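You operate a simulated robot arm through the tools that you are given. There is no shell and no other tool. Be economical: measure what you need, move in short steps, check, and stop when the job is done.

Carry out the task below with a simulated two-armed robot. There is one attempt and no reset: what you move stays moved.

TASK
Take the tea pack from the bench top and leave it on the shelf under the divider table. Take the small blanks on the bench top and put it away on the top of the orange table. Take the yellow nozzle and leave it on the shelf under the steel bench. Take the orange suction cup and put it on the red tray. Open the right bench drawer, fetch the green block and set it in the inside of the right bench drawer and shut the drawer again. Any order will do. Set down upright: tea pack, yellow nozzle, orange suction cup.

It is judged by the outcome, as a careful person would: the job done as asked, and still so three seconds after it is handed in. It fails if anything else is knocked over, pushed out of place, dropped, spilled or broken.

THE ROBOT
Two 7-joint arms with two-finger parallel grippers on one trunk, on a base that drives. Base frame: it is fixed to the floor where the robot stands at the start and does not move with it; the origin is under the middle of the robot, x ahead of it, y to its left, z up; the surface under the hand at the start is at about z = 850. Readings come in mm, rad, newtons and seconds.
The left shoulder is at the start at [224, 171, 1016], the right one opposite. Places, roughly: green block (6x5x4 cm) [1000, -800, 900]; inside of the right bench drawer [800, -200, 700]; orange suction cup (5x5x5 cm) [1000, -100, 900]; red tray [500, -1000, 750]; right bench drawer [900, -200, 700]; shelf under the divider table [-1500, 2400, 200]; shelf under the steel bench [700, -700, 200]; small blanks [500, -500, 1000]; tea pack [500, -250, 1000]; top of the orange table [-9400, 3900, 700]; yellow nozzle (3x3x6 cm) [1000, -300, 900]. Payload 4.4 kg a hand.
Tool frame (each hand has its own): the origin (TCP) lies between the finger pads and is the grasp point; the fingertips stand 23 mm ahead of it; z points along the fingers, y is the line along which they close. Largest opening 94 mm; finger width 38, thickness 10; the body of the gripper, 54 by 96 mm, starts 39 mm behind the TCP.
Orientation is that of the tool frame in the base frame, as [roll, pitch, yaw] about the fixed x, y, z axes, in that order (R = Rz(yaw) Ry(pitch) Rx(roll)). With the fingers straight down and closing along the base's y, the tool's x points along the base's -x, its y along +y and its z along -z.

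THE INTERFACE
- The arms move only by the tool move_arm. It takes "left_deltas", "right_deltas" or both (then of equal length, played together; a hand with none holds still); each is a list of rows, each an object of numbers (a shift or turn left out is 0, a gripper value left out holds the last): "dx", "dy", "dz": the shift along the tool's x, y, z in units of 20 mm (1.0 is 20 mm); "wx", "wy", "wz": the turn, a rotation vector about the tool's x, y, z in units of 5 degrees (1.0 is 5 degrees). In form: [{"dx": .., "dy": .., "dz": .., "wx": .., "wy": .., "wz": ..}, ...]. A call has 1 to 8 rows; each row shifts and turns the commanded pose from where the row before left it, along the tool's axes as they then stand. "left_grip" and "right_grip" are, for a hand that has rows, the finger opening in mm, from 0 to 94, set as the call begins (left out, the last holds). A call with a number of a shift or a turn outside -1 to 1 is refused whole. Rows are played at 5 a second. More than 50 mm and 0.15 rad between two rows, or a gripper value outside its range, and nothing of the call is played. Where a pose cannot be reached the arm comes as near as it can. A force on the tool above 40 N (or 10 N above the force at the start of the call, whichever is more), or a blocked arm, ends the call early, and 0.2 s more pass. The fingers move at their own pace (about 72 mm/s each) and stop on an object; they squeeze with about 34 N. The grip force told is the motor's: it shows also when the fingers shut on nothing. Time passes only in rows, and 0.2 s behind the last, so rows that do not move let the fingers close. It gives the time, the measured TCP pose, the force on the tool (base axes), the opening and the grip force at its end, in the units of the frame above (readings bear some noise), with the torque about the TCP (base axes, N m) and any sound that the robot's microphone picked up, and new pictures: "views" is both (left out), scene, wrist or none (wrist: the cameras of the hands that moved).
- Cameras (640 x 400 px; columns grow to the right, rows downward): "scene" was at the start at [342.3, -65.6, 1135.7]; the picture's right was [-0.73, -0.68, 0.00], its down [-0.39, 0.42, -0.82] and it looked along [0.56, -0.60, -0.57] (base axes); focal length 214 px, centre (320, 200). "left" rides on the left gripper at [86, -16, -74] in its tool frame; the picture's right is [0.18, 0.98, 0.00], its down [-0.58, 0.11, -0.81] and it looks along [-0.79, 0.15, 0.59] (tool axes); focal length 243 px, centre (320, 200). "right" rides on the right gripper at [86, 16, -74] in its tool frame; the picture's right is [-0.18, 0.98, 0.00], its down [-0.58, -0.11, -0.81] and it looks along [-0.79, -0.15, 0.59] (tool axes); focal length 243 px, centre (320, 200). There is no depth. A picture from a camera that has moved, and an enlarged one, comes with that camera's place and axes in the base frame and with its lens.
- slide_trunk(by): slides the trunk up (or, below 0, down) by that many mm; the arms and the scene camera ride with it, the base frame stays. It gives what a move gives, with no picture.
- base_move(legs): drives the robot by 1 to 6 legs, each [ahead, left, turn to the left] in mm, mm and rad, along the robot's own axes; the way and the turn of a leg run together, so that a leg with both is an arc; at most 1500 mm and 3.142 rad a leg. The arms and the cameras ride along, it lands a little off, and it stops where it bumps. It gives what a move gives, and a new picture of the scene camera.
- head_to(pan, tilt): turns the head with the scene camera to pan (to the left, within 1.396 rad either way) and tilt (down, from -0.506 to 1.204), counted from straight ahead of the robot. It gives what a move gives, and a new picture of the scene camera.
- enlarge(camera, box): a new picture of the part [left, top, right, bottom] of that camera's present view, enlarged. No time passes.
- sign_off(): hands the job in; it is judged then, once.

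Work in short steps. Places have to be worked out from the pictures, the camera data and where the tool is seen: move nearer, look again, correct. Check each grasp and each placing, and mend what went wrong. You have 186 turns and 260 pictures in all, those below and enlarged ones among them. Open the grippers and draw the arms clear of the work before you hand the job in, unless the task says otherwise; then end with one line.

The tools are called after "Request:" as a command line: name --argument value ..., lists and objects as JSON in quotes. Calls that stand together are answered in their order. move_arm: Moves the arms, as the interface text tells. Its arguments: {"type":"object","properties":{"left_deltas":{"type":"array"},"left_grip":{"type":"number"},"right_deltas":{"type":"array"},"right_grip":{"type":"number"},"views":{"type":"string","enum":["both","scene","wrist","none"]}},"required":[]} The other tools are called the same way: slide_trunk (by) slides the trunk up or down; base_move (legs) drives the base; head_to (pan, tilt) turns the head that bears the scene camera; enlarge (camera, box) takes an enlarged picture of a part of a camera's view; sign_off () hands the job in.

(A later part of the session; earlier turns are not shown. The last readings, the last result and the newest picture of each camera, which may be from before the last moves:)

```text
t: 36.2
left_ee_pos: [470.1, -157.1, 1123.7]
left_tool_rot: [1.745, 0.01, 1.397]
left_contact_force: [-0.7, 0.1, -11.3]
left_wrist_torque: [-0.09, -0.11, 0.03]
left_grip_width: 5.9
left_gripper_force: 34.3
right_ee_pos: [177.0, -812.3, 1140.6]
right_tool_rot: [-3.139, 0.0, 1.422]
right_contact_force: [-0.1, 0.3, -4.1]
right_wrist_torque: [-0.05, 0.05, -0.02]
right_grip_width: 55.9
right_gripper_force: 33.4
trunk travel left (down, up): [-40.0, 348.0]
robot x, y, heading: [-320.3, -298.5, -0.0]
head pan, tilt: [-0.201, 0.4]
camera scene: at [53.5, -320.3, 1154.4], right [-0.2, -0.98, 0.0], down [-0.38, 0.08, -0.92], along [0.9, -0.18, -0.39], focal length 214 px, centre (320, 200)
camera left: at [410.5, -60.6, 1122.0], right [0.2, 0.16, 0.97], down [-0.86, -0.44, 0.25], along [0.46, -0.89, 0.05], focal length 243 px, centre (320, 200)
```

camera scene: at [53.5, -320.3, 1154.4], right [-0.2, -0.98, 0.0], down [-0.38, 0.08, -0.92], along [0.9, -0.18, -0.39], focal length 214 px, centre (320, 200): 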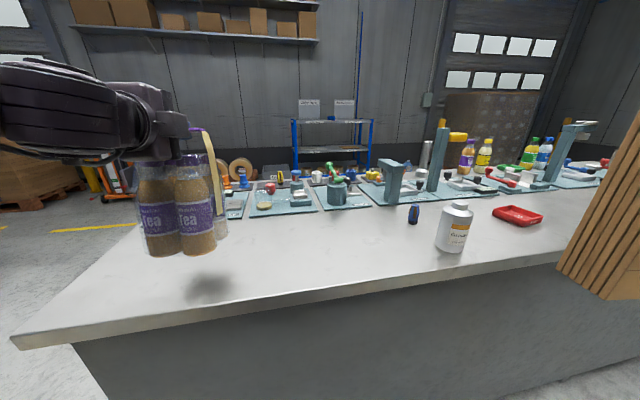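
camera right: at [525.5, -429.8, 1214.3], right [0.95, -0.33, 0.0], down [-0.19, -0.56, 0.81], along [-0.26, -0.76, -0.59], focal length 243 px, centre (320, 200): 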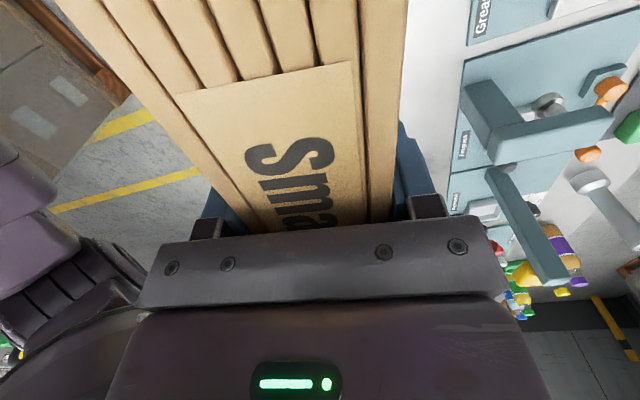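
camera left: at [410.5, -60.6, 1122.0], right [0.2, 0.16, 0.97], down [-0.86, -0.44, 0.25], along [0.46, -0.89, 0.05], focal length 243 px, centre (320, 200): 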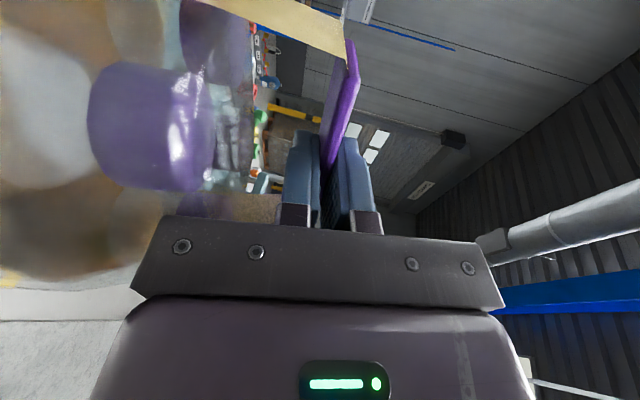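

The strip settled flat in the pads, so the pack leans 10°. I level the tool by 10° to bring it upright, then look at the floor to the left.

Request:
move_arm --left_deltas '[{"wx": -0.5}, {"wx": -0.5}, {"wx": -0.5}, {"wx": -0.5}]' --views "none"

Request:
head_to --pan 0.2 --tilt 0.3

```text
t: 37.2
left_ee_pos: [470.5, -157.8, 1123.7]
left_tool_rot: [1.615, 0.009, 1.396]
left_contact_force: [0.2, 0.0, -11.4]
left_wrist_torque: [-0.05, 0.06, 0.0]
left_grip_width: 5.7
left_gripper_force: 34.1
right_ee_pos: [177.5, -812.7, 1138.6]
right_tool_rot: [-3.141, 0.0, 1.422]
right_contact_force: [-0.5, -0.8, -4.0]
right_wrist_torque: [-0.08, -0.03, 0.03]
right_grip_width: 55.7
right_gripper_force: 33.7
trunk travel left (down, up): [-40.0, 348.0]
robot x, y, heading: [-317.5, -300.3, -0.001]
head pan, tilt: [-0.201, 0.4]
```

```text
t: 38.1
left_ee_pos: [469.5, -157.4, 1122.0]
left_tool_rot: [1.617, 0.011, 1.396]
left_contact_force: [0.5, -0.2, -11.4]
left_wrist_torque: [-0.05, 0.04, 0.0]
left_grip_width: 5.9
left_gripper_force: 34.9
right_ee_pos: [178.5, -813.7, 1138.9]
right_tool_rot: [-3.139, 0.001, 1.422]
right_contact_force: [-0.5, 0.0, -4.1]
right_wrist_torque: [-0.09, 0.02, 0.0]
right_grip_width: 55.8
right_gripper_force: 34.1
trunk travel left (down, up): [-40.0, 348.0]
robot x, y, heading: [-321.6, -302.4, 0.001]
head pan, tilt: [0.201, 0.3]
camera scene: at [54.9, -283.2, 1163.3], right [0.2, -0.98, 0.0], down [-0.29, -0.06, -0.95], along [0.94, 0.19, -0.3], focal length 214 px, centre (320, 200)
```

scene: 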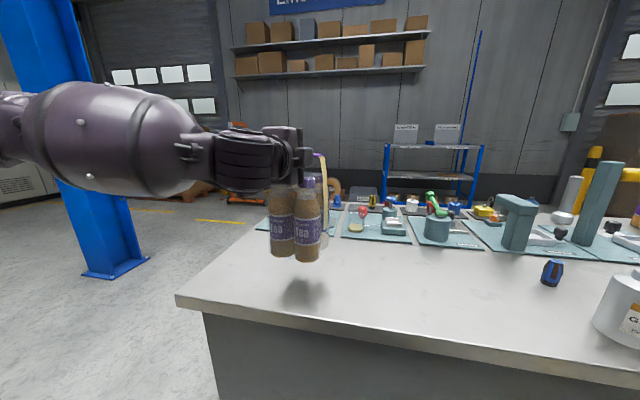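

Pack is upright and hangs well. I drive left past the bench end and then turn left 90° to face the divider table.

Request:
base_move --legs '[[0, 600, 0], [0, 0, 1.5708]]'

Request:
head_to --pan 0.7 --tilt 0.35

```text
t: 44.0
left_ee_pos: [471.1, 434.1, 1118.7]
left_tool_rot: [1.625, 0.01, 1.398]
left_contact_force: [0.0, 0.6, -11.3]
left_wrist_torque: [-0.07, 0.02, -0.01]
left_grip_width: 5.7
left_gripper_force: 34.2
right_ee_pos: [178.2, -221.6, 1138.1]
right_tool_rot: [-3.138, -0.001, 1.423]
right_contact_force: [1.0, 0.2, -4.0]
right_wrist_torque: [-0.07, 0.04, -0.04]
right_grip_width: 55.8
right_gripper_force: 34.1
trunk travel left (down, up): [-40.0, 348.0]
robot x, y, heading: [-319.8, 291.0, 0.0]
head pan, tilt: [0.201, 0.3]
stopped in leg 2: the robot was blocked; the commanded pose is now the measured one
camera scene: at [55.2, 308.8, 1163.2], right [0.2, -0.98, 0.0], down [-0.29, -0.06, -0.95], along [0.94, 0.19, -0.3], focal length 214 px, centre (320, 200)
```

scene: 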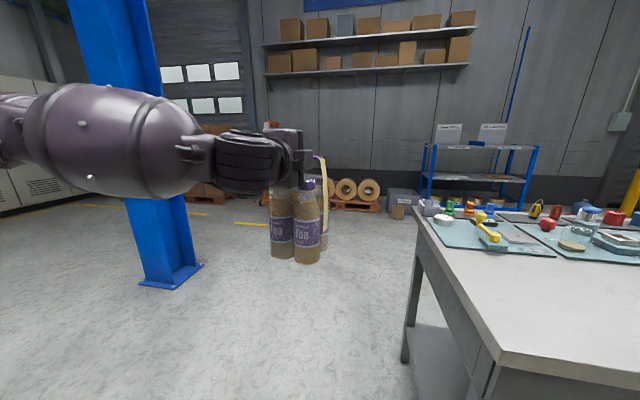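

```text
t: 44.9
left_ee_pos: [470.4, 434.1, 1121.6]
left_tool_rot: [1.62, 0.009, 1.399]
left_contact_force: [0.0, 0.0, -11.2]
left_wrist_torque: [-0.04, 0.03, -0.01]
left_grip_width: 6.0
left_gripper_force: 33.6
right_ee_pos: [178.1, -221.6, 1139.5]
right_tool_rot: [-3.138, -0.001, 1.424]
right_contact_force: [-1.2, 0.0, -4.2]
right_wrist_torque: [-0.07, -0.01, -0.02]
right_grip_width: 55.6
right_gripper_force: 34.5
trunk travel left (down, up): [-40.0, 348.0]
robot x, y, heading: [-322.1, 288.0, 0.004]
head pan, tilt: [0.7, 0.351]
camera scene: at [34.7, 350.0, 1158.6], right [0.64, -0.76, 0.0], down [-0.26, -0.22, -0.94], along [0.72, 0.6, -0.34], focal length 214 px, centre (320, 200)
```

scene: 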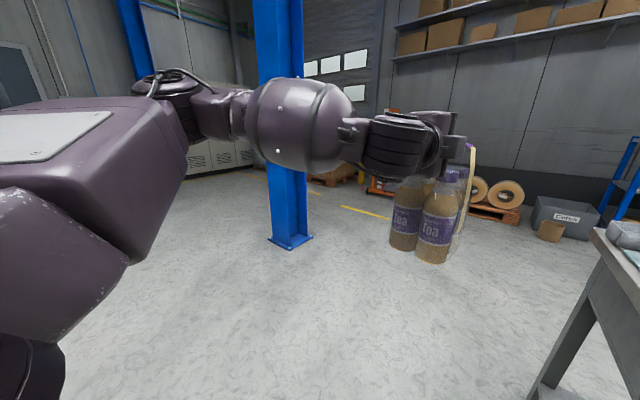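

Rotation is blocked by something behind the robot. I move forward 220 mm and left 300, then turn.

Request:
base_move --legs '[[220, 0, 0], [0, 300, 0], [0, 0, 0.8], [0, 0, 0.77]]'

```text
t: 53.6
left_ee_pos: [-246.1, 1378.2, 1122.1]
left_tool_rot: [1.619, 0.011, 2.977]
left_contact_force: [-0.5, 0.5, -10.6]
left_wrist_torque: [-0.05, -0.09, 0.0]
left_grip_width: 6.0
left_gripper_force: 34.2
right_ee_pos: [412.1, 1091.0, 1139.1]
right_tool_rot: [-3.14, -0.001, 3.001]
right_contact_force: [0.1, -0.1, -3.9]
right_wrist_torque: [-0.02, -0.09, 0.03]
right_grip_width: 55.8
right_gripper_force: 34.6
trunk travel left (down, up): [-40.0, 348.0]
robot x, y, heading: [-96.8, 590.5, 1.574]
head pan, tilt: [0.7, 0.351]
camera scene: at [-160.2, 942.0, 1158.6], right [0.76, 0.65, 0.0], down [0.22, -0.26, -0.94], along [-0.61, 0.71, -0.34], focal length 214 px, centre (320, 200)
```

scene: 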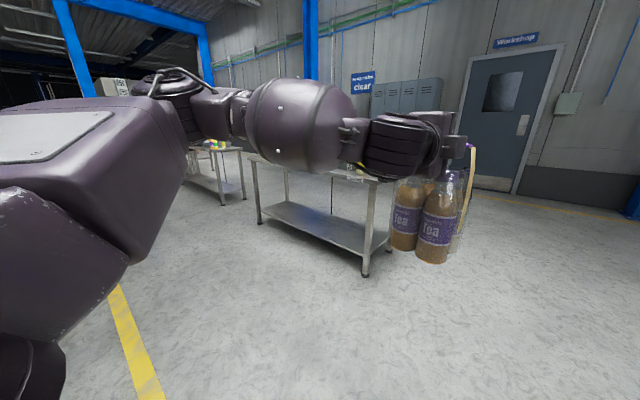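

Now facing +y. The divider table's front legs are near (-820,2285) and (-2280,2270); shelf z≈200. I drive ahead 740 and left 1200, then look.

Request:
base_move --legs '[[740, 0, 0], [0, 1200, 0]]'

Request:
head_to --pan 0.0 --tilt 0.5

```text
t: 68.0
left_ee_pos: [-1440.0, 2120.2, 1121.7]
left_tool_rot: [1.62, 0.01, 2.965]
left_contact_force: [-0.7, -0.2, -10.3]
left_wrist_torque: [-0.07, -0.06, -0.01]
left_grip_width: 5.8
left_gripper_force: 34.3
right_ee_pos: [-786.0, 1825.9, 1138.0]
right_tool_rot: [-3.14, 0.001, 2.989]
right_contact_force: [-0.9, -0.1, -3.9]
right_wrist_torque: [0.01, -0.1, 0.03]
right_grip_width: 55.9
right_gripper_force: 33.7
trunk travel left (down, up): [-40.0, 348.0]
robot x, y, heading: [-1300.3, 1327.4, 1.565]
head pan, tilt: [0.7, 0.351]
camera scene: at [-1359.0, 1682.6, 1158.6], right [0.77, 0.64, 0.0], down [0.22, -0.26, -0.94], along [-0.6, 0.72, -0.34], focal length 214 px, centre (320, 200)
```

scene: 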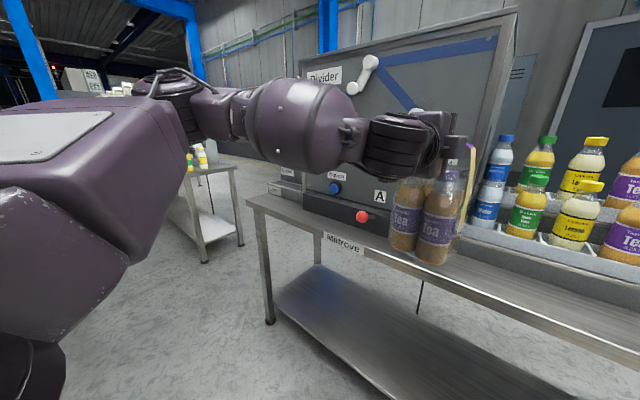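

```text
t: 69.0
left_ee_pos: [-1441.2, 2120.3, 1120.0]
left_tool_rot: [1.619, 0.01, 2.966]
left_contact_force: [0.0, -0.5, -11.6]
left_wrist_torque: [-0.06, -0.07, 0.0]
left_grip_width: 6.1
left_gripper_force: 34.2
right_ee_pos: [-785.1, 1825.4, 1138.4]
right_tool_rot: [-3.137, 0.001, 2.989]
right_contact_force: [0.2, -0.4, -4.2]
right_wrist_torque: [0.02, -0.09, -0.06]
right_grip_width: 56.1
right_gripper_force: 33.8
trunk travel left (down, up): [-40.0, 348.0]
robot x, y, heading: [-1299.0, 1328.1, 1.571]
head pan, tilt: [0.0, 0.499]
camera scene: at [-1299.0, 1702.2, 1144.9], right [1.0, 0.0, 0.0], down [0.0, -0.48, -0.88], along [0.0, 0.88, -0.48], focal length 214 px, centre (320, 200)
```

scene: 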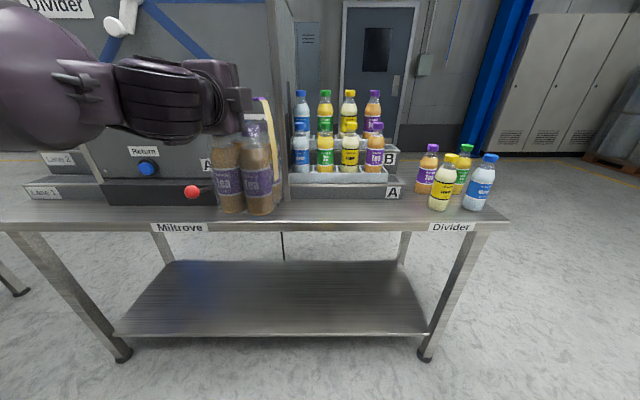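

The shelf surface is at z≈203, front edge y≈2240, back ≈2650; table top at ≈775. I lower the trunk and the left arm in front of the table before driving in.

Request:
slide_trunk --by -40

Request:
move_arm --left_deltas '[{"dy": -1}, {"dy": -1}, {"dy": -1}, {"dy": -1}, {"dy": -1}, {"dy": -1}, {"dy": -1}, {"dy": -1}]' --views "none"

Request:
move_arm --left_deltas '[{"dy": -1}, {"dy": -1}, {"dy": -1}, {"dy": -1}, {"dy": -1}, {"dy": -1}, {"dy": -1}, {"dy": -1}]' --views "scene"

```text
t: 69.8
left_ee_pos: [-1439.6, 2119.1, 1083.5]
left_tool_rot: [1.617, 0.009, 2.965]
left_contact_force: [0.2, 0.4, -11.0]
left_wrist_torque: [-0.1, -0.06, 0.03]
left_grip_width: 5.9
left_gripper_force: 33.8
right_ee_pos: [-785.9, 1823.3, 1099.4]
right_tool_rot: [-3.141, 0.0, 2.992]
right_contact_force: [-0.6, -0.6, -3.9]
right_wrist_torque: [0.03, -0.05, -0.01]
right_grip_width: 55.8
right_gripper_force: 33.5
trunk travel left (down, up): [0.0, 388.0]
robot x, y, heading: [-1299.7, 1328.2, 1.569]
head pan, tilt: [0.0, 0.499]
```

```text
t: 71.7
left_ee_pos: [-1440.8, 2120.0, 1071.0]
left_tool_rot: [1.62, 0.011, 2.964]
left_contact_force: [0.0, 1.2, -12.3]
left_wrist_torque: [-0.09, -0.09, -0.03]
left_grip_width: 6.1
left_gripper_force: 34.1
left hand out of reach, approached as far as the arm can: row 1, 2, 3, 4, 5, 6, 7, 8
right_ee_pos: [-786.3, 1826.4, 1098.6]
right_tool_rot: [-3.138, 0.001, 2.99]
right_contact_force: [0.0, 0.4, -4.4]
right_wrist_torque: [-0.05, -0.06, 0.0]
right_grip_width: 56.0
right_gripper_force: 34.1
trunk travel left (down, up): [0.0, 388.0]
robot x, y, heading: [-1303.9, 1327.2, 1.569]
head pan, tilt: [0.0, 0.499]
```

```text
t: 73.5
left_ee_pos: [-1440.7, 2120.1, 1071.7]
left_tool_rot: [1.62, 0.011, 2.963]
left_contact_force: [0.5, -0.4, -11.6]
left_wrist_torque: [-0.07, -0.11, -0.01]
left_grip_width: 5.9
left_gripper_force: 33.9
left hand out of reach, approached as far as the arm can: row 1, 2, 3, 4, 5, 6, 7, 8
right_ee_pos: [-785.7, 1825.2, 1098.1]
right_tool_rot: [-3.137, 0.0, 2.989]
right_contact_force: [0.0, 0.3, -4.5]
right_wrist_torque: [-0.01, -0.09, -0.04]
right_grip_width: 55.9
right_gripper_force: 33.9
trunk travel left (down, up): [0.0, 388.0]
robot x, y, heading: [-1298.5, 1329.8, 1.567]
head pan, tilt: [0.0, 0.499]
camera scene: at [-1298.8, 1726.6, 1099.3], right [1.0, 0.0, 0.0], down [0.0, -0.48, -0.88], along [0.0, 0.88, -0.48], focal length 214 px, centre (320, 200)
```

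scene: 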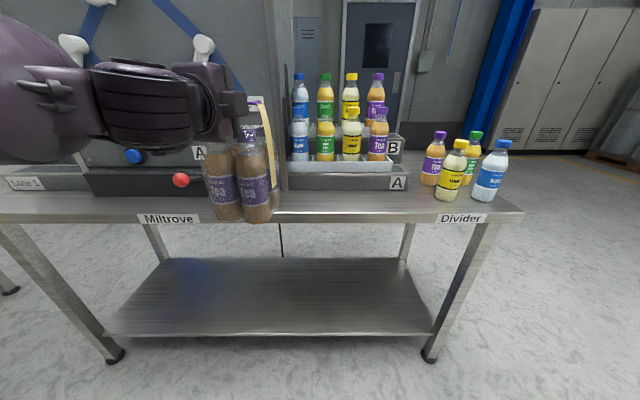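

The arm is near a wrist limit with the tool straight ahead while its forearm comes in from the left. I back up 250 mm and try turning the tool to the robot's right, which should straighten the wrist and let it go lower.

Request:
base_move --legs '[[-250, 0, 0]]'

Request:
move_arm --left_deltas '[{"wy": -1}, {"wy": -1}, {"wy": -1}, {"wy": -1}, {"wy": -1}, {"wy": -1}, {"wy": -1}, {"wy": -1}]' --views "none"

Request:
move_arm --left_deltas '[{"dy": -1}, {"dy": -1}, {"dy": -1}, {"dy": -1}, {"dy": -1}, {"dy": -1}, {"dy": -1}, {"dy": -1}]' --views "scene"

```text
t: 75.3
left_ee_pos: [-1440.9, 1868.9, 1071.8]
left_tool_rot: [1.62, 0.011, 2.965]
left_contact_force: [0.1, -0.1, -10.2]
left_wrist_torque: [-0.1, -0.05, 0.0]
left_grip_width: 5.7
left_gripper_force: 33.9
right_ee_pos: [-786.2, 1575.1, 1098.7]
right_tool_rot: [-3.14, -0.001, 2.99]
right_contact_force: [-0.5, 0.1, -4.3]
right_wrist_torque: [0.0, -0.07, 0.0]
right_grip_width: 56.3
right_gripper_force: 34.1
trunk travel left (down, up): [0.0, 388.0]
robot x, y, heading: [-1302.0, 1079.5, 1.569]
head pan, tilt: [0.0, 0.499]
camera scene: at [-1299.3, 1477.0, 1099.5], right [1.0, 0.0, 0.0], down [0.0, -0.48, -0.88], along [0.0, 0.88, -0.48], focal length 214 px, centre (320, 200)
```

scene: 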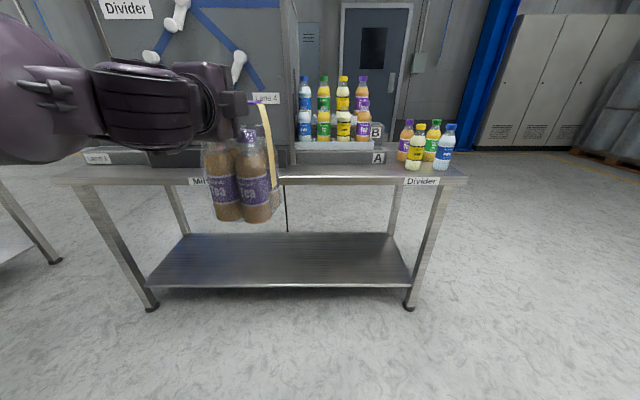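

```text
t: 77.1
left_ee_pos: [-1498.9, 1870.2, 1075.5]
left_tool_rot: [1.627, 0.15, 2.383]
left_contact_force: [-0.9, -0.3, -11.6]
left_wrist_torque: [0.03, 0.14, -0.02]
left_grip_width: 5.7
left_gripper_force: 34.3
left hand out of reach, approached as far as the arm can: row 1, 2, 3, 4, 5, 6, 7, 8
right_ee_pos: [-786.8, 1575.7, 1098.8]
right_tool_rot: [-3.138, 0.001, 2.99]
right_contact_force: [-1.1, -0.2, -4.4]
right_wrist_torque: [-0.01, -0.09, -0.01]
right_grip_width: 56.1
right_gripper_force: 34.1
trunk travel left (down, up): [0.0, 388.0]
robot x, y, heading: [-1299.5, 1079.5, 1.566]
head pan, tilt: [0.0, 0.499]
```

```text
t: 78.9
left_ee_pos: [-1486.7, 1851.0, 1068.4]
left_tool_rot: [1.629, 0.154, 2.385]
left_contact_force: [0.0, 0.2, -10.2]
left_wrist_torque: [0.05, 0.13, 0.0]
left_grip_width: 6.0
left_gripper_force: 34.0
left hand out of reach, approached as far as the arm can: row 1, 2, 3, 4, 5, 6, 7, 8
right_ee_pos: [-786.3, 1576.5, 1097.8]
right_tool_rot: [-3.137, 0.001, 2.99]
right_contact_force: [-0.1, 0.0, -3.7]
right_wrist_torque: [0.0, -0.08, -0.01]
right_grip_width: 56.0
right_gripper_force: 34.2
trunk travel left (down, up): [0.0, 388.0]
robot x, y, heading: [-1299.0, 1081.2, 1.57]
head pan, tilt: [0.0, 0.499]
camera scene: at [-1299.3, 1477.5, 1099.3], right [1.0, 0.0, 0.0], down [0.0, -0.48, -0.88], along [0.0, 0.88, -0.48], focal length 214 px, centre (320, 200)
```

scene: 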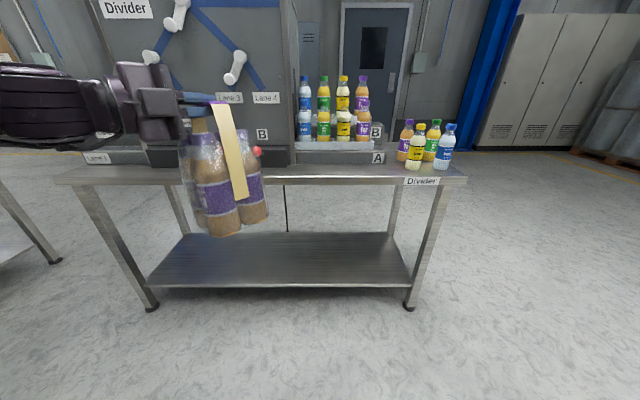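

That got worse, so the wrist roll itself seems the limit: I should hold the strip with the hand rolled the other way. I restore the tool's yaw, raise the trunk and return to the bench to set the pack down and regrip.

Request:
slide_trunk --by 100

Request:
move_arm --left_deltas '[{"wy": 1}, {"wy": 1}, {"wy": 1}, {"wy": 1}, {"wy": 1}, {"wy": 1}, {"wy": 0.7}]' --views "none"

Request:
base_move --legs '[[0, 0, -1.57], [1000, 0, 0]]'

```text
t: 80.2
left_ee_pos: [-1487.9, 1822.5, 1221.5]
left_tool_rot: [1.564, 0.092, 2.374]
left_contact_force: [-0.2, 0.2, -12.9]
left_wrist_torque: [0.0, 0.12, -0.03]
left_grip_width: 6.1
left_gripper_force: 33.8
right_ee_pos: [-786.1, 1579.3, 1194.7]
right_tool_rot: [-3.134, 0.001, 2.991]
right_contact_force: [-0.4, 1.6, -4.3]
right_wrist_torque: [-0.03, -0.09, -0.04]
right_grip_width: 55.9
right_gripper_force: 34.1
trunk travel left (down, up): [-100.0, 288.0]
robot x, y, heading: [-1295.3, 1081.5, 1.564]
head pan, tilt: [0.0, 0.499]
```

```text
t: 81.8
left_ee_pos: [-1487.5, 1818.5, 1226.6]
left_tool_rot: [1.609, 0.08, 2.964]
left_contact_force: [0.1, 0.2, -11.5]
left_wrist_torque: [-0.08, 0.02, -0.01]
left_grip_width: 5.9
left_gripper_force: 33.8
right_ee_pos: [-786.2, 1575.6, 1198.2]
right_tool_rot: [-3.139, 0.002, 2.99]
right_contact_force: [0.5, -1.1, -4.1]
right_wrist_torque: [-0.04, -0.07, -0.02]
right_grip_width: 56.0
right_gripper_force: 34.3
trunk travel left (down, up): [-100.0, 288.0]
robot x, y, heading: [-1303.1, 1080.1, 1.566]
head pan, tilt: [0.0, 0.499]
```

```text
t: 86.0
left_ee_pos: [-570.2, 1322.5, 1222.8]
left_tool_rot: [1.614, 0.085, 1.448]
left_contact_force: [-0.8, 0.5, -10.0]
left_wrist_torque: [0.05, 0.09, 0.03]
left_grip_width: 6.0
left_gripper_force: 33.5
right_ee_pos: [-767.4, 616.9, 1201.9]
right_tool_rot: [-3.136, 0.008, 1.5]
right_contact_force: [0.2, 0.0, -3.6]
right_wrist_torque: [-0.04, 0.02, -0.02]
right_grip_width: 55.7
right_gripper_force: 33.7
trunk travel left (down, up): [-100.0, 288.0]
robot x, y, heading: [-1298.9, 1084.6, 0.056]
head pan, tilt: [0.0, 0.499]
stopped in leg 1: the robot was blocked; the commanded pose is now the measured one
camera scene: at [-976.4, 1109.9, 1220.6], right [0.05, -1.0, 0.01], down [-0.48, -0.03, -0.88], along [0.88, 0.04, -0.48], focal length 214 px, centre (320, 200)
```

scene: 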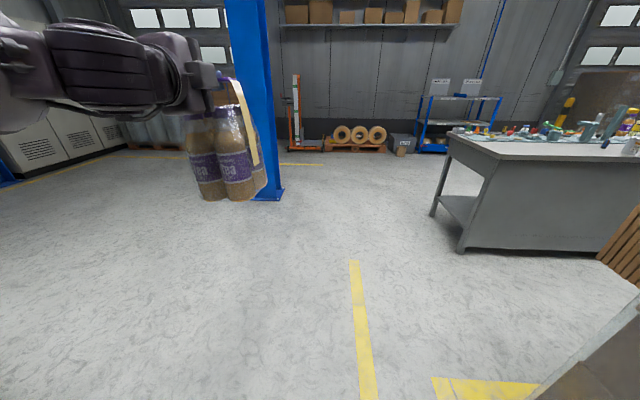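

The turn was blocked just short of complete; a boxed pallet seems to stand on my right. I look that way.

Request:
head_to --pan -1.2 --tilt 0.75

```text
t: 87.4
left_ee_pos: [-565.5, 1322.6, 1219.3]
left_tool_rot: [1.617, 0.089, 1.446]
left_contact_force: [-0.3, -0.3, -10.8]
left_wrist_torque: [0.04, 0.08, 0.04]
left_grip_width: 6.3
left_gripper_force: 33.9
right_ee_pos: [-766.4, 616.1, 1200.2]
right_tool_rot: [-3.132, 0.012, 1.494]
right_contact_force: [0.4, 0.2, -3.4]
right_wrist_torque: [-0.07, 0.06, 0.03]
right_grip_width: 55.8
right_gripper_force: 34.0
trunk travel left (down, up): [-100.0, 288.0]
robot x, y, heading: [-1299.2, 1081.6, 0.053]
head pan, tilt: [-1.201, 0.75]
camera scene: at [-1030.5, 1029.5, 1198.1], right [-0.91, -0.41, 0.01], down [-0.28, 0.62, -0.74], along [0.3, -0.67, -0.68], focal length 214 px, centre (320, 200)
```

scene: 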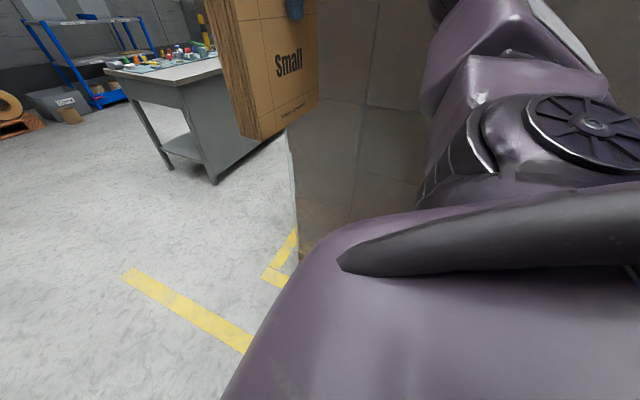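

A large wrapped stack stands at the right. I move 350 mm left away from it, finish the turn, and drive ahead past it.

Request:
base_move --legs '[[0, 350, 0], [0, 0, -0.055], [1050, 0, 0]]'

```text
t: 96.4
left_ee_pos: [465.7, 1611.9, 1224.9]
left_tool_rot: [1.612, 0.077, 1.391]
left_contact_force: [0.0, 0.0, -11.1]
left_wrist_torque: [0.03, 0.1, 0.02]
left_grip_width: 6.0
left_gripper_force: 33.9
right_ee_pos: [225.1, 915.1, 1197.9]
right_tool_rot: [-3.137, 0.002, 1.434]
right_contact_force: [0.6, 0.3, -3.7]
right_wrist_torque: [-0.06, 0.01, -0.02]
right_grip_width: 55.9
right_gripper_force: 33.9
trunk travel left (down, up): [-100.0, 288.0]
robot x, y, heading: [-273.6, 1427.3, -0.001]
head pan, tilt: [-1.201, 0.75]
camera scene: at [-14.2, 1346.1, 1198.8], right [-0.93, -0.36, 0.0], down [-0.24, 0.64, -0.73], along [0.26, -0.68, -0.68], focal length 214 px, centre (320, 200)
```

scene: 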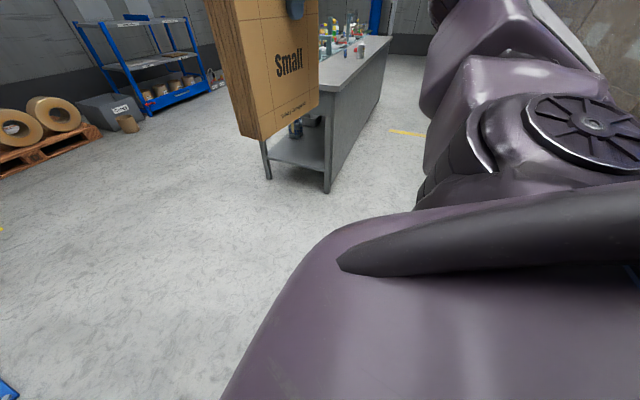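

The floor is clear. I face the bench's left end (heading −90°), line up so the pack would come over its free corner near (480,−30), and fix the small roll tilt.

Request:
base_move --legs '[[0, 0, -1.57], [0, 560, 0], [600, 0, 0]]'

Request:
move_arm --left_deltas '[{"wz": 0.45}, {"wz": 0.4}]' --views "none"

Request:
head_to --pan 0.1 --tilt 0.6

```text
t: 108.6
left_ee_pos: [472.1, 86.6, 1225.2]
left_tool_rot: [1.615, 0.079, -0.177]
left_contact_force: [-0.2, -1.0, -12.3]
left_wrist_torque: [0.12, -0.01, -0.02]
left_grip_width: 5.9
left_gripper_force: 34.3
right_ee_pos: [-224.2, 324.1, 1198.1]
right_tool_rot: [-3.136, 0.001, -0.132]
right_contact_force: [0.2, -0.6, -3.3]
right_wrist_torque: [0.02, 0.07, 0.01]
right_grip_width: 55.8
right_gripper_force: 33.9
trunk travel left (down, up): [-100.0, 288.0]
robot x, y, heading: [286.7, 827.0, -1.575]
head pan, tilt: [-1.201, 0.75]
camera scene: at [206.6, 564.0, 1198.8], right [-0.36, 0.93, 0.0], down [0.64, 0.25, -0.73], along [-0.68, -0.26, -0.68], focal length 214 px, centre (320, 200)
```

scene: 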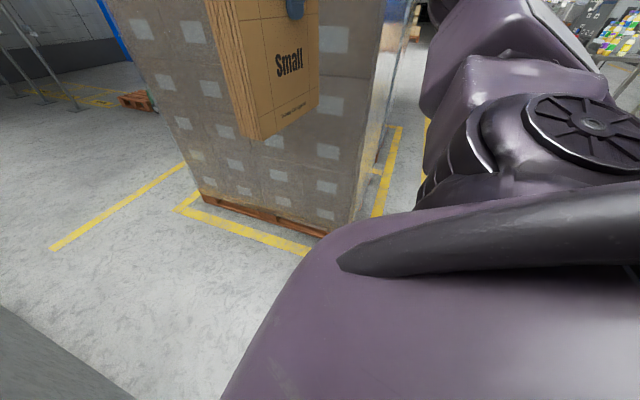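

```text
t: 109.2
left_ee_pos: [473.0, 85.8, 1225.6]
left_tool_rot: [1.615, 0.007, -0.181]
left_contact_force: [0.7, 0.7, -11.6]
left_wrist_torque: [0.08, 0.05, -0.03]
left_grip_width: 6.1
left_gripper_force: 34.1
right_ee_pos: [-224.3, 324.3, 1198.1]
right_tool_rot: [-3.138, 0.002, -0.133]
right_contact_force: [0.2, 0.1, -3.8]
right_wrist_torque: [-0.02, 0.04, -0.01]
right_grip_width: 55.9
right_gripper_force: 33.8
trunk travel left (down, up): [-100.0, 288.0]
robot x, y, heading: [283.1, 827.3, -1.574]
head pan, tilt: [-1.201, 0.75]
```

```text
t: 110.7
left_ee_pos: [472.6, 85.8, 1224.3]
left_tool_rot: [1.615, 0.005, -0.182]
left_contact_force: [0.1, -0.4, -12.1]
left_wrist_torque: [0.09, 0.05, -0.01]
left_grip_width: 6.0
left_gripper_force: 33.8
right_ee_pos: [-223.3, 324.5, 1197.9]
right_tool_rot: [-3.136, 0.002, -0.133]
right_contact_force: [0.1, 0.2, -4.3]
right_wrist_torque: [-0.03, 0.09, 0.03]
right_grip_width: 55.9
right_gripper_force: 34.4
trunk travel left (down, up): [-100.0, 288.0]
robot x, y, heading: [283.9, 821.9, -1.57]
head pan, tilt: [0.099, 0.6]
camera scene: at [292.5, 505.9, 1211.6], right [-1.0, -0.1, 0.0], down [-0.05, 0.56, -0.82], along [0.08, -0.82, -0.57], focal length 214 px, centre (320, 200)
```

scene: 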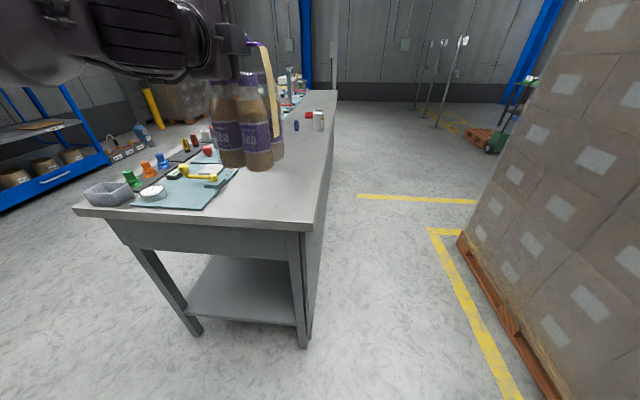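

Bench end lies at y≈105, and the free corner x 360–640. I drive in 90 mm, extend the arm 40 mm and lower the trunk 100 mm.

Request:
base_move --legs '[[85, 0, 0]]'

Request:
move_arm --left_deltas '[{"dz": 1, "dx": 0.3}, {"dz": 1, "dx": 0.3}]' --views "none"

Request:
slide_trunk --by -90

Request:
move_arm --left_deltas '[{"dy": -1}, {"dy": -1}]' --views "both"

```text
t: 111.7
left_ee_pos: [472.3, 1.0, 1224.6]
left_tool_rot: [1.617, 0.005, -0.181]
left_contact_force: [0.1, -1.0, -12.5]
left_wrist_torque: [0.08, 0.09, 0.0]
left_grip_width: 6.0
left_gripper_force: 34.2
right_ee_pos: [-224.8, 240.5, 1198.4]
right_tool_rot: [-3.138, 0.002, -0.132]
right_contact_force: [0.5, 0.0, -3.7]
right_wrist_torque: [0.0, 0.05, -0.01]
right_grip_width: 55.9
right_gripper_force: 34.2
trunk travel left (down, up): [-100.0, 288.0]
robot x, y, heading: [286.7, 740.5, -1.575]
head pan, tilt: [0.099, 0.6]
camera scene: at [292.1, 421.1, 1211.7], right [-1.0, -0.1, 0.0], down [-0.05, 0.56, -0.82], along [0.08, -0.82, -0.57], focal length 214 px, centre (320, 200)
```

scene: 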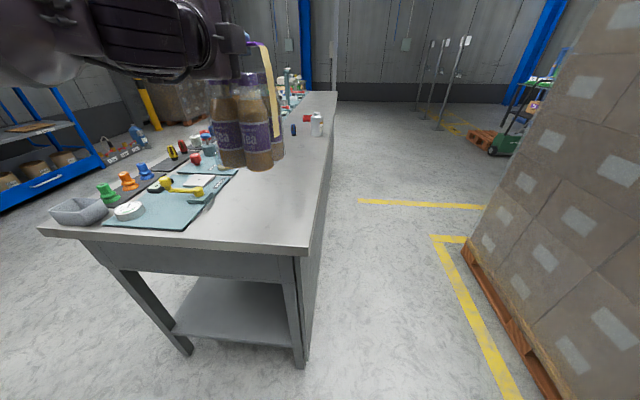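

```text
t: 112.3
left_ee_pos: [476.0, -41.9, 1219.4]
left_tool_rot: [1.618, 0.005, -0.182]
left_contact_force: [-0.8, -1.6, -11.4]
left_wrist_torque: [0.08, 0.09, 0.03]
left_grip_width: 5.9
left_gripper_force: 34.0
right_ee_pos: [-224.6, 239.0, 1198.3]
right_tool_rot: [-3.136, 0.003, -0.132]
right_contact_force: [0.4, 0.0, -4.1]
right_wrist_torque: [0.03, 0.05, 0.0]
right_grip_width: 55.9
right_gripper_force: 33.9
trunk travel left (down, up): [-100.0, 288.0]
robot x, y, heading: [285.0, 739.0, -1.575]
head pan, tilt: [0.099, 0.6]
```

```text
t: 113.7
left_ee_pos: [474.7, -74.5, 1069.6]
left_tool_rot: [1.719, 0.025, -0.184]
left_contact_force: [1.2, 4.3, 14.1]
left_wrist_torque: [-0.23, -1.32, 0.16]
left_grip_width: 6.4
left_gripper_force: 34.1
right_ee_pos: [-223.9, 243.9, 1112.1]
right_tool_rot: [3.141, 0.002, -0.132]
right_contact_force: [0.1, -0.2, -2.9]
right_wrist_torque: [0.01, 0.08, 0.0]
right_grip_width: 56.0
right_gripper_force: 33.8
trunk travel left (down, up): [-11.0, 377.0]
robot x, y, heading: [283.2, 739.7, -1.572]
head pan, tilt: [0.099, 0.6]
stopped: the force on the tool passed its limit at 43 N (the readings are from after the stop); the commanded pose is now the measured one
```

```text
t: 114.0
left_ee_pos: [474.9, -72.2, 1070.2]
left_tool_rot: [1.695, 0.023, -0.185]
left_contact_force: [-0.3, 8.8, 22.5]
left_wrist_torque: [0.19, -1.51, 0.5]
left_grip_width: 6.7
left_gripper_force: 33.6
right_ee_pos: [-224.2, 243.8, 1111.8]
right_tool_rot: [3.14, -0.001, -0.131]
right_contact_force: [0.2, -0.8, -3.1]
right_wrist_torque: [0.04, 0.05, 0.0]
right_grip_width: 55.9
right_gripper_force: 33.7
trunk travel left (down, up): [-11.0, 377.0]
robot x, y, heading: [283.1, 742.7, -1.572]
head pan, tilt: [0.099, 0.6]
stopped in row 1 (left hand): the force on the tool passed its limit at 48 N (the readings are from after the stop); the commanded pose is now the measured one
camera scene: at [291.6, 352.9, 1103.6], right [-1.0, -0.1, 0.0], down [-0.05, 0.56, -0.83], along [0.08, -0.82, -0.56], focal length 214 px, centre (320, 200)
camera left: at [573.0, -15.2, 1062.1], right [0.18, -0.16, 0.97], down [-0.42, 0.88, 0.22], along [-0.89, -0.45, 0.09], focal length 243 px, centre (320, 200)
```

scene: 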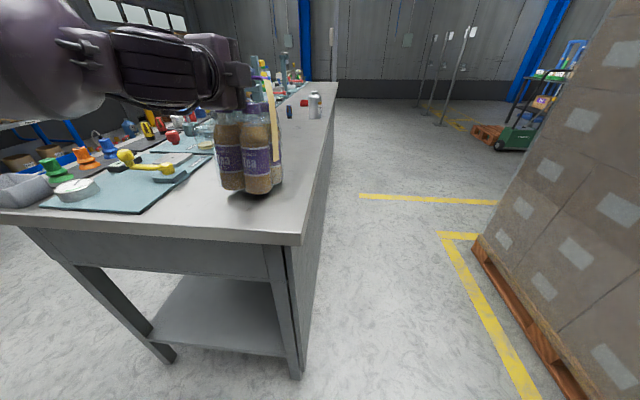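
left: 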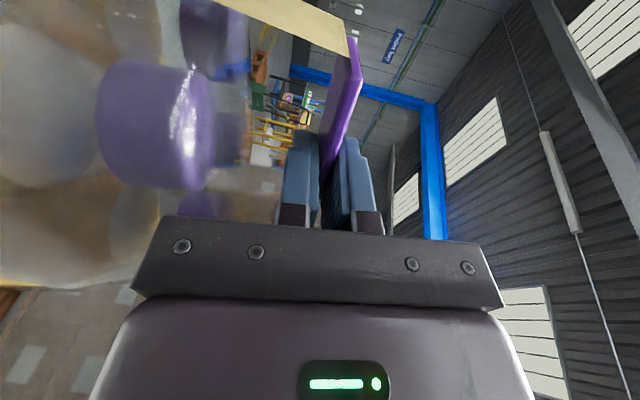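

The pack has touched down (upward force). It looks upright; I release it.

Request:
move_arm --left_deltas '[{}, {}, {}]' --left_grip 30 --views "both"

```text
t: 114.8
left_ee_pos: [473.8, -74.9, 1062.4]
left_tool_rot: [1.708, 0.027, -0.182]
left_contact_force: [-0.1, -0.5, 0.4]
left_wrist_torque: [-0.02, 0.02, -0.03]
left_grip_width: 30.3
left_gripper_force: 0.2
right_ee_pos: [-223.7, 243.0, 1112.2]
right_tool_rot: [3.141, 0.002, -0.132]
right_contact_force: [0.5, 0.2, -3.6]
right_wrist_torque: [0.0, 0.07, 0.0]
right_grip_width: 55.8
right_gripper_force: 34.2
trunk travel left (down, up): [-11.0, 377.0]
robot x, y, heading: [282.5, 741.1, -1.576]
head pan, tilt: [0.099, 0.6]
camera scene: at [291.7, 351.4, 1102.8], right [-1.0, -0.1, 0.0], down [-0.05, 0.56, -0.82], along [0.08, -0.82, -0.57], focal length 214 px, centre (320, 200)
camera left: at [573.3, -16.9, 1056.0], right [0.18, -0.17, 0.97], down [-0.42, 0.88, 0.23], along [-0.89, -0.45, 0.09], focal length 243 px, centre (320, 200)
```

scene: 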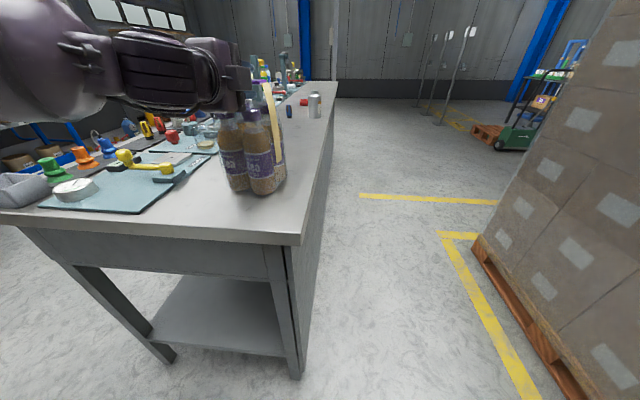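
left: 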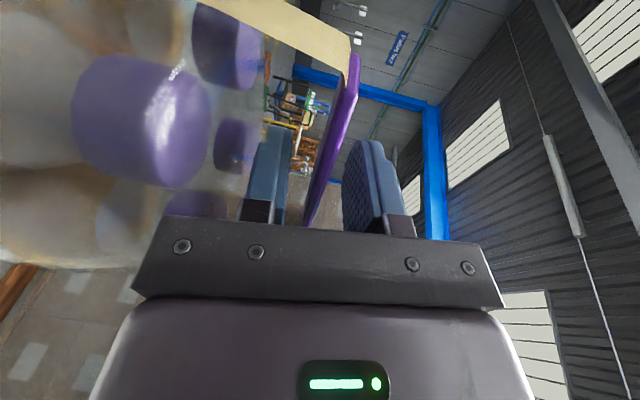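

The pack stands on the bench. I withdraw 120 mm, back off, and roll the hand −90° at first, to test which attitudes can reach low.

Request:
move_arm --left_deltas '[{"dz": -1}, {"dz": -1}, {"dz": -1}, {"dz": -1}, {"dz": -1}, {"dz": -1}]' --views "none"

Request:
base_move --legs '[[-350, 0, 0]]'

Request:
move_arm --left_deltas '[{"wz": -1}, {"wz": -1}, {"wz": -1}, {"wz": -1}, {"wz": -1}, {"wz": -1}, {"wz": -1}, {"wz": -1}]' --views "none"

Request:
move_arm --left_deltas '[{"wz": -1}, {"wz": -1}, {"wz": -1}, {"wz": -1}, {"wz": -1}, {"wz": -1}, {"wz": -1}, {"wz": -1}]' --views "none"

Request:
move_arm --left_deltas '[{"wz": -1}, {"wz": -1}, {"wz": -1}, {"wz": -1}, {"wz": -1}, {"wz": -1}, {"wz": -1}, {"wz": -1}]' --views "none"

Request:
move_arm --left_deltas '[{"wz": -1}, {"wz": -1}, {"wz": -1}, {"wz": -1}, {"wz": -1}, {"wz": -1}, {"wz": -1}, {"wz": -1}]' --views "none"

Request:
move_arm --left_deltas '[{"wz": -1}, {"wz": -1}, {"wz": -1}, {"wz": -1}]' --views "scene"

```text
t: 116.2
left_ee_pos: [480.3, 32.9, 1056.5]
left_tool_rot: [1.704, 0.029, -0.183]
left_contact_force: [0.0, -0.1, 0.5]
left_wrist_torque: [0.01, -0.01, -0.05]
left_grip_width: 29.8
left_gripper_force: 0.1
left hand out of reach, approached as far as the arm can: row 3, 4, 5, 6
right_ee_pos: [-224.6, 243.5, 1111.3]
right_tool_rot: [-3.141, 0.003, -0.133]
right_contact_force: [-0.2, 0.2, -3.3]
right_wrist_torque: [-0.01, 0.1, -0.01]
right_grip_width: 55.8
right_gripper_force: 34.0
trunk travel left (down, up): [-11.0, 377.0]
robot x, y, heading: [286.1, 739.1, -1.578]
head pan, tilt: [0.099, 0.6]
```

```text
t: 118.5
left_ee_pos: [481.4, 382.7, 1056.5]
left_tool_rot: [1.704, 0.031, -0.18]
left_contact_force: [0.9, 0.0, 0.1]
left_wrist_torque: [0.0, 0.01, 0.01]
left_grip_width: 29.8
left_gripper_force: 0.1
right_ee_pos: [-222.2, 591.7, 1111.4]
right_tool_rot: [3.14, 0.001, -0.132]
right_contact_force: [-0.3, 0.1, -5.0]
right_wrist_torque: [0.01, 0.08, -0.02]
right_grip_width: 56.0
right_gripper_force: 33.9
trunk travel left (down, up): [-11.0, 377.0]
robot x, y, heading: [284.1, 1091.5, -1.578]
head pan, tilt: [0.099, 0.6]
camera scene: at [292.7, 700.2, 1103.0], right [-1.0, -0.1, 0.0], down [-0.05, 0.56, -0.83], along [0.08, -0.82, -0.56], focal length 214 px, centre (320, 200)
```

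scene: 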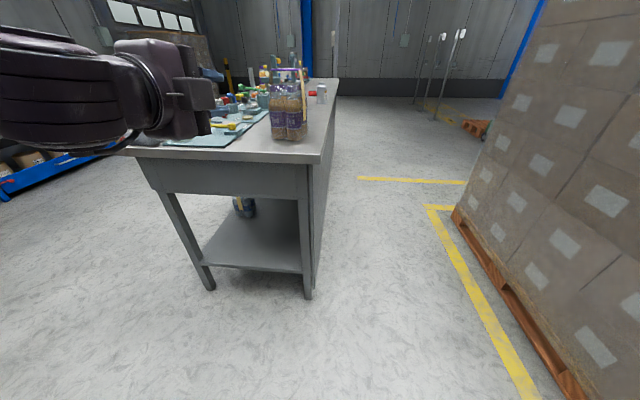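

```text
t: 120.3
left_ee_pos: [482.0, 382.0, 1056.8]
left_tool_rot: [1.747, 0.721, -0.069]
left_contact_force: [-0.4, 0.5, -0.3]
left_wrist_torque: [0.02, 0.01, -0.01]
left_grip_width: 30.0
left_gripper_force: 0.0
right_ee_pos: [-222.6, 590.3, 1110.0]
right_tool_rot: [3.141, 0.001, -0.136]
right_contact_force: [0.0, -0.3, -3.2]
right_wrist_torque: [0.03, 0.07, 0.01]
right_grip_width: 55.9
right_gripper_force: 34.1
trunk travel left (down, up): [-11.0, 377.0]
robot x, y, heading: [280.3, 1090.3, -1.575]
head pan, tilt: [0.099, 0.6]
```

```text
t: 122.1
left_ee_pos: [480.9, 380.9, 1055.9]
left_tool_rot: [2.325, 1.375, 0.56]
left_contact_force: [-0.4, 0.8, 0.0]
left_wrist_torque: [-0.03, 0.0, 0.01]
left_grip_width: 29.9
left_gripper_force: 0.0
right_ee_pos: [-222.6, 591.7, 1110.6]
right_tool_rot: [3.142, 0.002, -0.134]
right_contact_force: [-0.2, -0.7, -3.6]
right_wrist_torque: [0.01, 0.07, 0.0]
right_grip_width: 56.0
right_gripper_force: 34.1
trunk travel left (down, up): [-11.0, 377.0]
robot x, y, heading: [279.1, 1092.3, -1.57]
head pan, tilt: [0.099, 0.6]
```

```text
t: 123.9
left_ee_pos: [480.6, 381.8, 1056.5]
left_tool_rot: [-1.819, 1.001, 2.746]
left_contact_force: [0.6, 0.2, 0.4]
left_wrist_torque: [0.05, -0.03, -0.01]
left_grip_width: 29.6
left_gripper_force: 0.0
right_ee_pos: [-223.0, 590.6, 1110.9]
right_tool_rot: [-3.141, 0.002, -0.132]
right_contact_force: [0.4, -0.4, -3.6]
right_wrist_torque: [0.01, 0.1, -0.03]
right_grip_width: 56.1
right_gripper_force: 34.0
trunk travel left (down, up): [-11.0, 377.0]
robot x, y, heading: [284.9, 1091.7, -1.572]
head pan, tilt: [0.099, 0.6]
```

```text
t: 125.7
left_ee_pos: [482.4, 381.7, 1057.0]
left_tool_rot: [-1.711, 0.315, 2.913]
left_contact_force: [-0.2, -0.6, 0.2]
left_wrist_torque: [0.0, 0.03, 0.01]
left_grip_width: 30.1
left_gripper_force: 0.1
right_ee_pos: [-222.2, 590.6, 1111.5]
right_tool_rot: [3.141, 0.0, -0.132]
right_contact_force: [0.4, 0.1, -3.6]
right_wrist_torque: [0.02, 0.08, 0.02]
right_grip_width: 55.9
right_gripper_force: 33.8
trunk travel left (down, up): [-11.0, 377.0]
robot x, y, heading: [285.9, 1091.5, -1.571]
head pan, tilt: [0.099, 0.6]
```

```text
t: 126.7
left_ee_pos: [482.0, 382.0, 1056.8]
left_tool_rot: [-1.704, -0.032, 2.96]
left_contact_force: [-0.4, 0.7, 0.0]
left_wrist_torque: [0.0, -0.01, -0.02]
left_grip_width: 30.2
left_gripper_force: 0.1
right_ee_pos: [-224.1, 590.5, 1110.6]
right_tool_rot: [3.141, 0.001, -0.133]
right_contact_force: [0.0, -0.4, -3.7]
right_wrist_torque: [0.0, 0.05, 0.0]
right_grip_width: 55.9
right_gripper_force: 33.8
trunk travel left (down, up): [-11.0, 377.0]
robot x, y, heading: [288.2, 1087.0, -1.571]
head pan, tilt: [0.099, 0.6]
camera scene: at [292.7, 699.8, 1102.9], right [-1.0, -0.1, 0.0], down [-0.05, 0.56, -0.82], along [0.08, -0.82, -0.57], focal length 214 px, centre (320, 200)
```

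scene: 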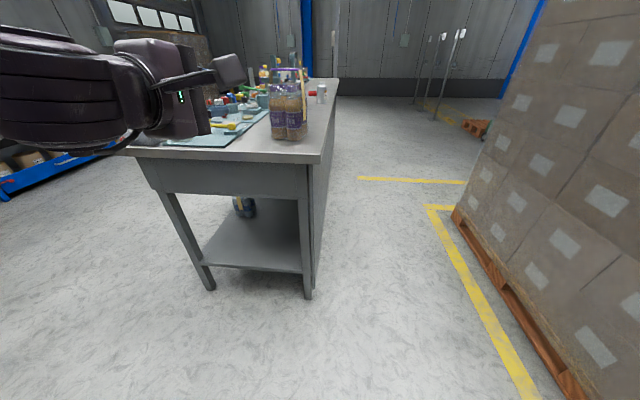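

The roll to the other side worked fully. Now I test lowering in this attitude.

Request:
move_arm --left_deltas '[{"dy": 1}, {"dy": 1}, {"dy": 1}, {"dy": 1}, {"dy": 1}, {"dy": 1}, {"dy": 1}, {"dy": 1}]' --views "none"

```text
t: 128.5
left_ee_pos: [456.1, 382.5, 1001.8]
left_tool_rot: [-1.709, -0.03, 2.96]
left_contact_force: [-0.2, -0.4, -0.3]
left_wrist_torque: [0.02, -0.01, 0.02]
left_grip_width: 29.9
left_gripper_force: 0.1
left hand out of reach, approached as far as the arm can: row 1, 2, 3, 5, 6, 7, 8
right_ee_pos: [-223.4, 591.7, 1111.7]
right_tool_rot: [3.141, 0.004, -0.133]
right_contact_force: [0.2, 0.0, -4.1]
right_wrist_torque: [0.0, 0.05, -0.01]
right_grip_width: 56.1
right_gripper_force: 34.7
trunk travel left (down, up): [-11.0, 377.0]
robot x, y, heading: [281.4, 1091.0, -1.57]
head pan, tilt: [0.099, 0.6]
```

The commanded pose still lies lower than reached, so I now swing the tool yaw 40° to the robot's right and see if it gets down there.

Request:
move_arm --left_deltas '[{"wy": 1}, {"wy": 1}, {"wy": 1}, {"wy": 1}, {"wy": 1}, {"wy": 1}, {"wy": 1}, {"wy": 1}]' --views "none"

Request:
move_arm --left_deltas '[{}, {}, {}, {}]' --views "scene"

```text
t: 130.3
left_ee_pos: [453.8, 383.6, 1002.7]
left_tool_rot: [-1.651, -0.109, 2.261]
left_contact_force: [-0.1, 0.6, 0.2]
left_wrist_torque: [0.0, -0.01, 0.01]
left_grip_width: 30.0
left_gripper_force: 0.1
right_ee_pos: [-222.4, 591.0, 1110.9]
right_tool_rot: [-3.141, 0.002, -0.133]
right_contact_force: [0.5, 0.0, -4.1]
right_wrist_torque: [-0.02, 0.03, -0.01]
right_grip_width: 56.0
right_gripper_force: 33.8
trunk travel left (down, up): [-11.0, 377.0]
robot x, y, heading: [282.4, 1086.4, -1.57]
head pan, tilt: [0.099, 0.6]
```

```text
t: 131.3
left_ee_pos: [454.7, 382.1, 1001.8]
left_tool_rot: [-1.653, -0.108, 2.263]
left_contact_force: [0.7, -0.5, 0.1]
left_wrist_torque: [-0.01, 0.01, -0.01]
left_grip_width: 30.0
left_gripper_force: 0.1
right_ee_pos: [-223.0, 591.0, 1111.1]
right_tool_rot: [3.141, 0.001, -0.132]
right_contact_force: [0.2, -0.4, -4.2]
right_wrist_torque: [0.01, 0.08, 0.01]
right_grip_width: 56.0
right_gripper_force: 33.7
trunk travel left (down, up): [-11.0, 377.0]
robot x, y, heading: [285.5, 1089.1, -1.573]
head pan, tilt: [0.099, 0.6]
camera scene: at [292.7, 699.7, 1102.9], right [-1.0, -0.1, 0.0], down [-0.05, 0.56, -0.82], along [0.08, -0.82, -0.57], focal length 214 px, centre (320, 200)
```

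scene: 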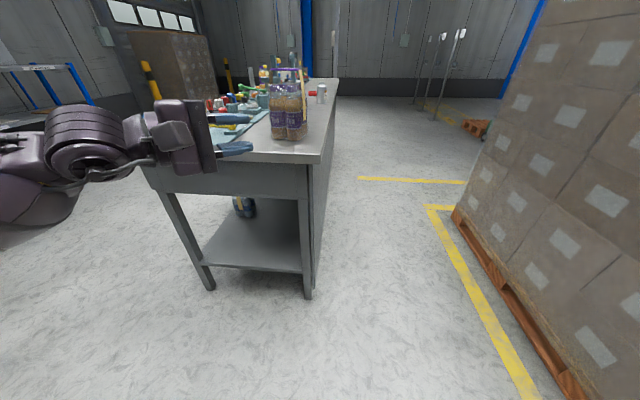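

The yaw worked with no limit hit, and the elbow dropped. Now I lower in this attitude.

Request:
move_arm --left_deltas '[{"dy": 1}, {"dy": 1}, {"dy": 1}, {"dy": 1}, {"dy": 1}, {"dy": 1}, {"dy": 1}, {"dy": 1}]' --views "none"

Request:
move_arm --left_deltas '[{"dy": 1}, {"dy": 1}, {"dy": 1}, {"dy": 1}, {"dy": 1}, {"dy": 1}, {"dy": 1}, {"dy": 1}]' --views "scene"

```text
t: 133.1
left_ee_pos: [453.4, 405.0, 842.5]
left_tool_rot: [-1.655, -0.108, 2.264]
left_contact_force: [0.6, -0.8, 0.5]
left_wrist_torque: [-0.02, -0.01, -0.01]
left_grip_width: 29.9
left_gripper_force: 0.0
right_ee_pos: [-223.4, 590.8, 1110.4]
right_tool_rot: [3.141, 0.002, -0.131]
right_contact_force: [-0.1, 0.3, -3.7]
right_wrist_torque: [-0.01, 0.1, -0.01]
right_grip_width: 55.8
right_gripper_force: 34.5
trunk travel left (down, up): [-11.0, 377.0]
robot x, y, heading: [284.2, 1085.5, -1.577]
head pan, tilt: [0.099, 0.6]
```

```text
t: 134.9
left_ee_pos: [454.2, 427.1, 683.5]
left_tool_rot: [-1.652, -0.108, 2.264]
left_contact_force: [0.9, -0.8, 0.3]
left_wrist_torque: [0.0, -0.02, 0.03]
left_grip_width: 29.9
left_gripper_force: 0.1
right_ee_pos: [-223.7, 590.0, 1110.9]
right_tool_rot: [-3.14, 0.003, -0.133]
right_contact_force: [-0.2, -0.1, -3.1]
right_wrist_torque: [0.01, 0.06, 0.04]
right_grip_width: 55.9
right_gripper_force: 34.5
trunk travel left (down, up): [-11.0, 377.0]
robot x, y, heading: [285.5, 1090.6, -1.574]
head pan, tilt: [0.099, 0.6]
camera scene: at [292.7, 699.6, 1102.8], right [-1.0, -0.1, 0.0], down [-0.05, 0.56, -0.82], along [0.08, -0.82, -0.57], focal length 214 px, centre (320, 200)
```

scene: 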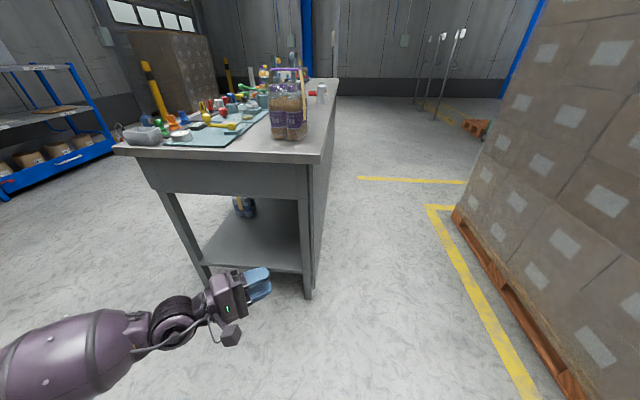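

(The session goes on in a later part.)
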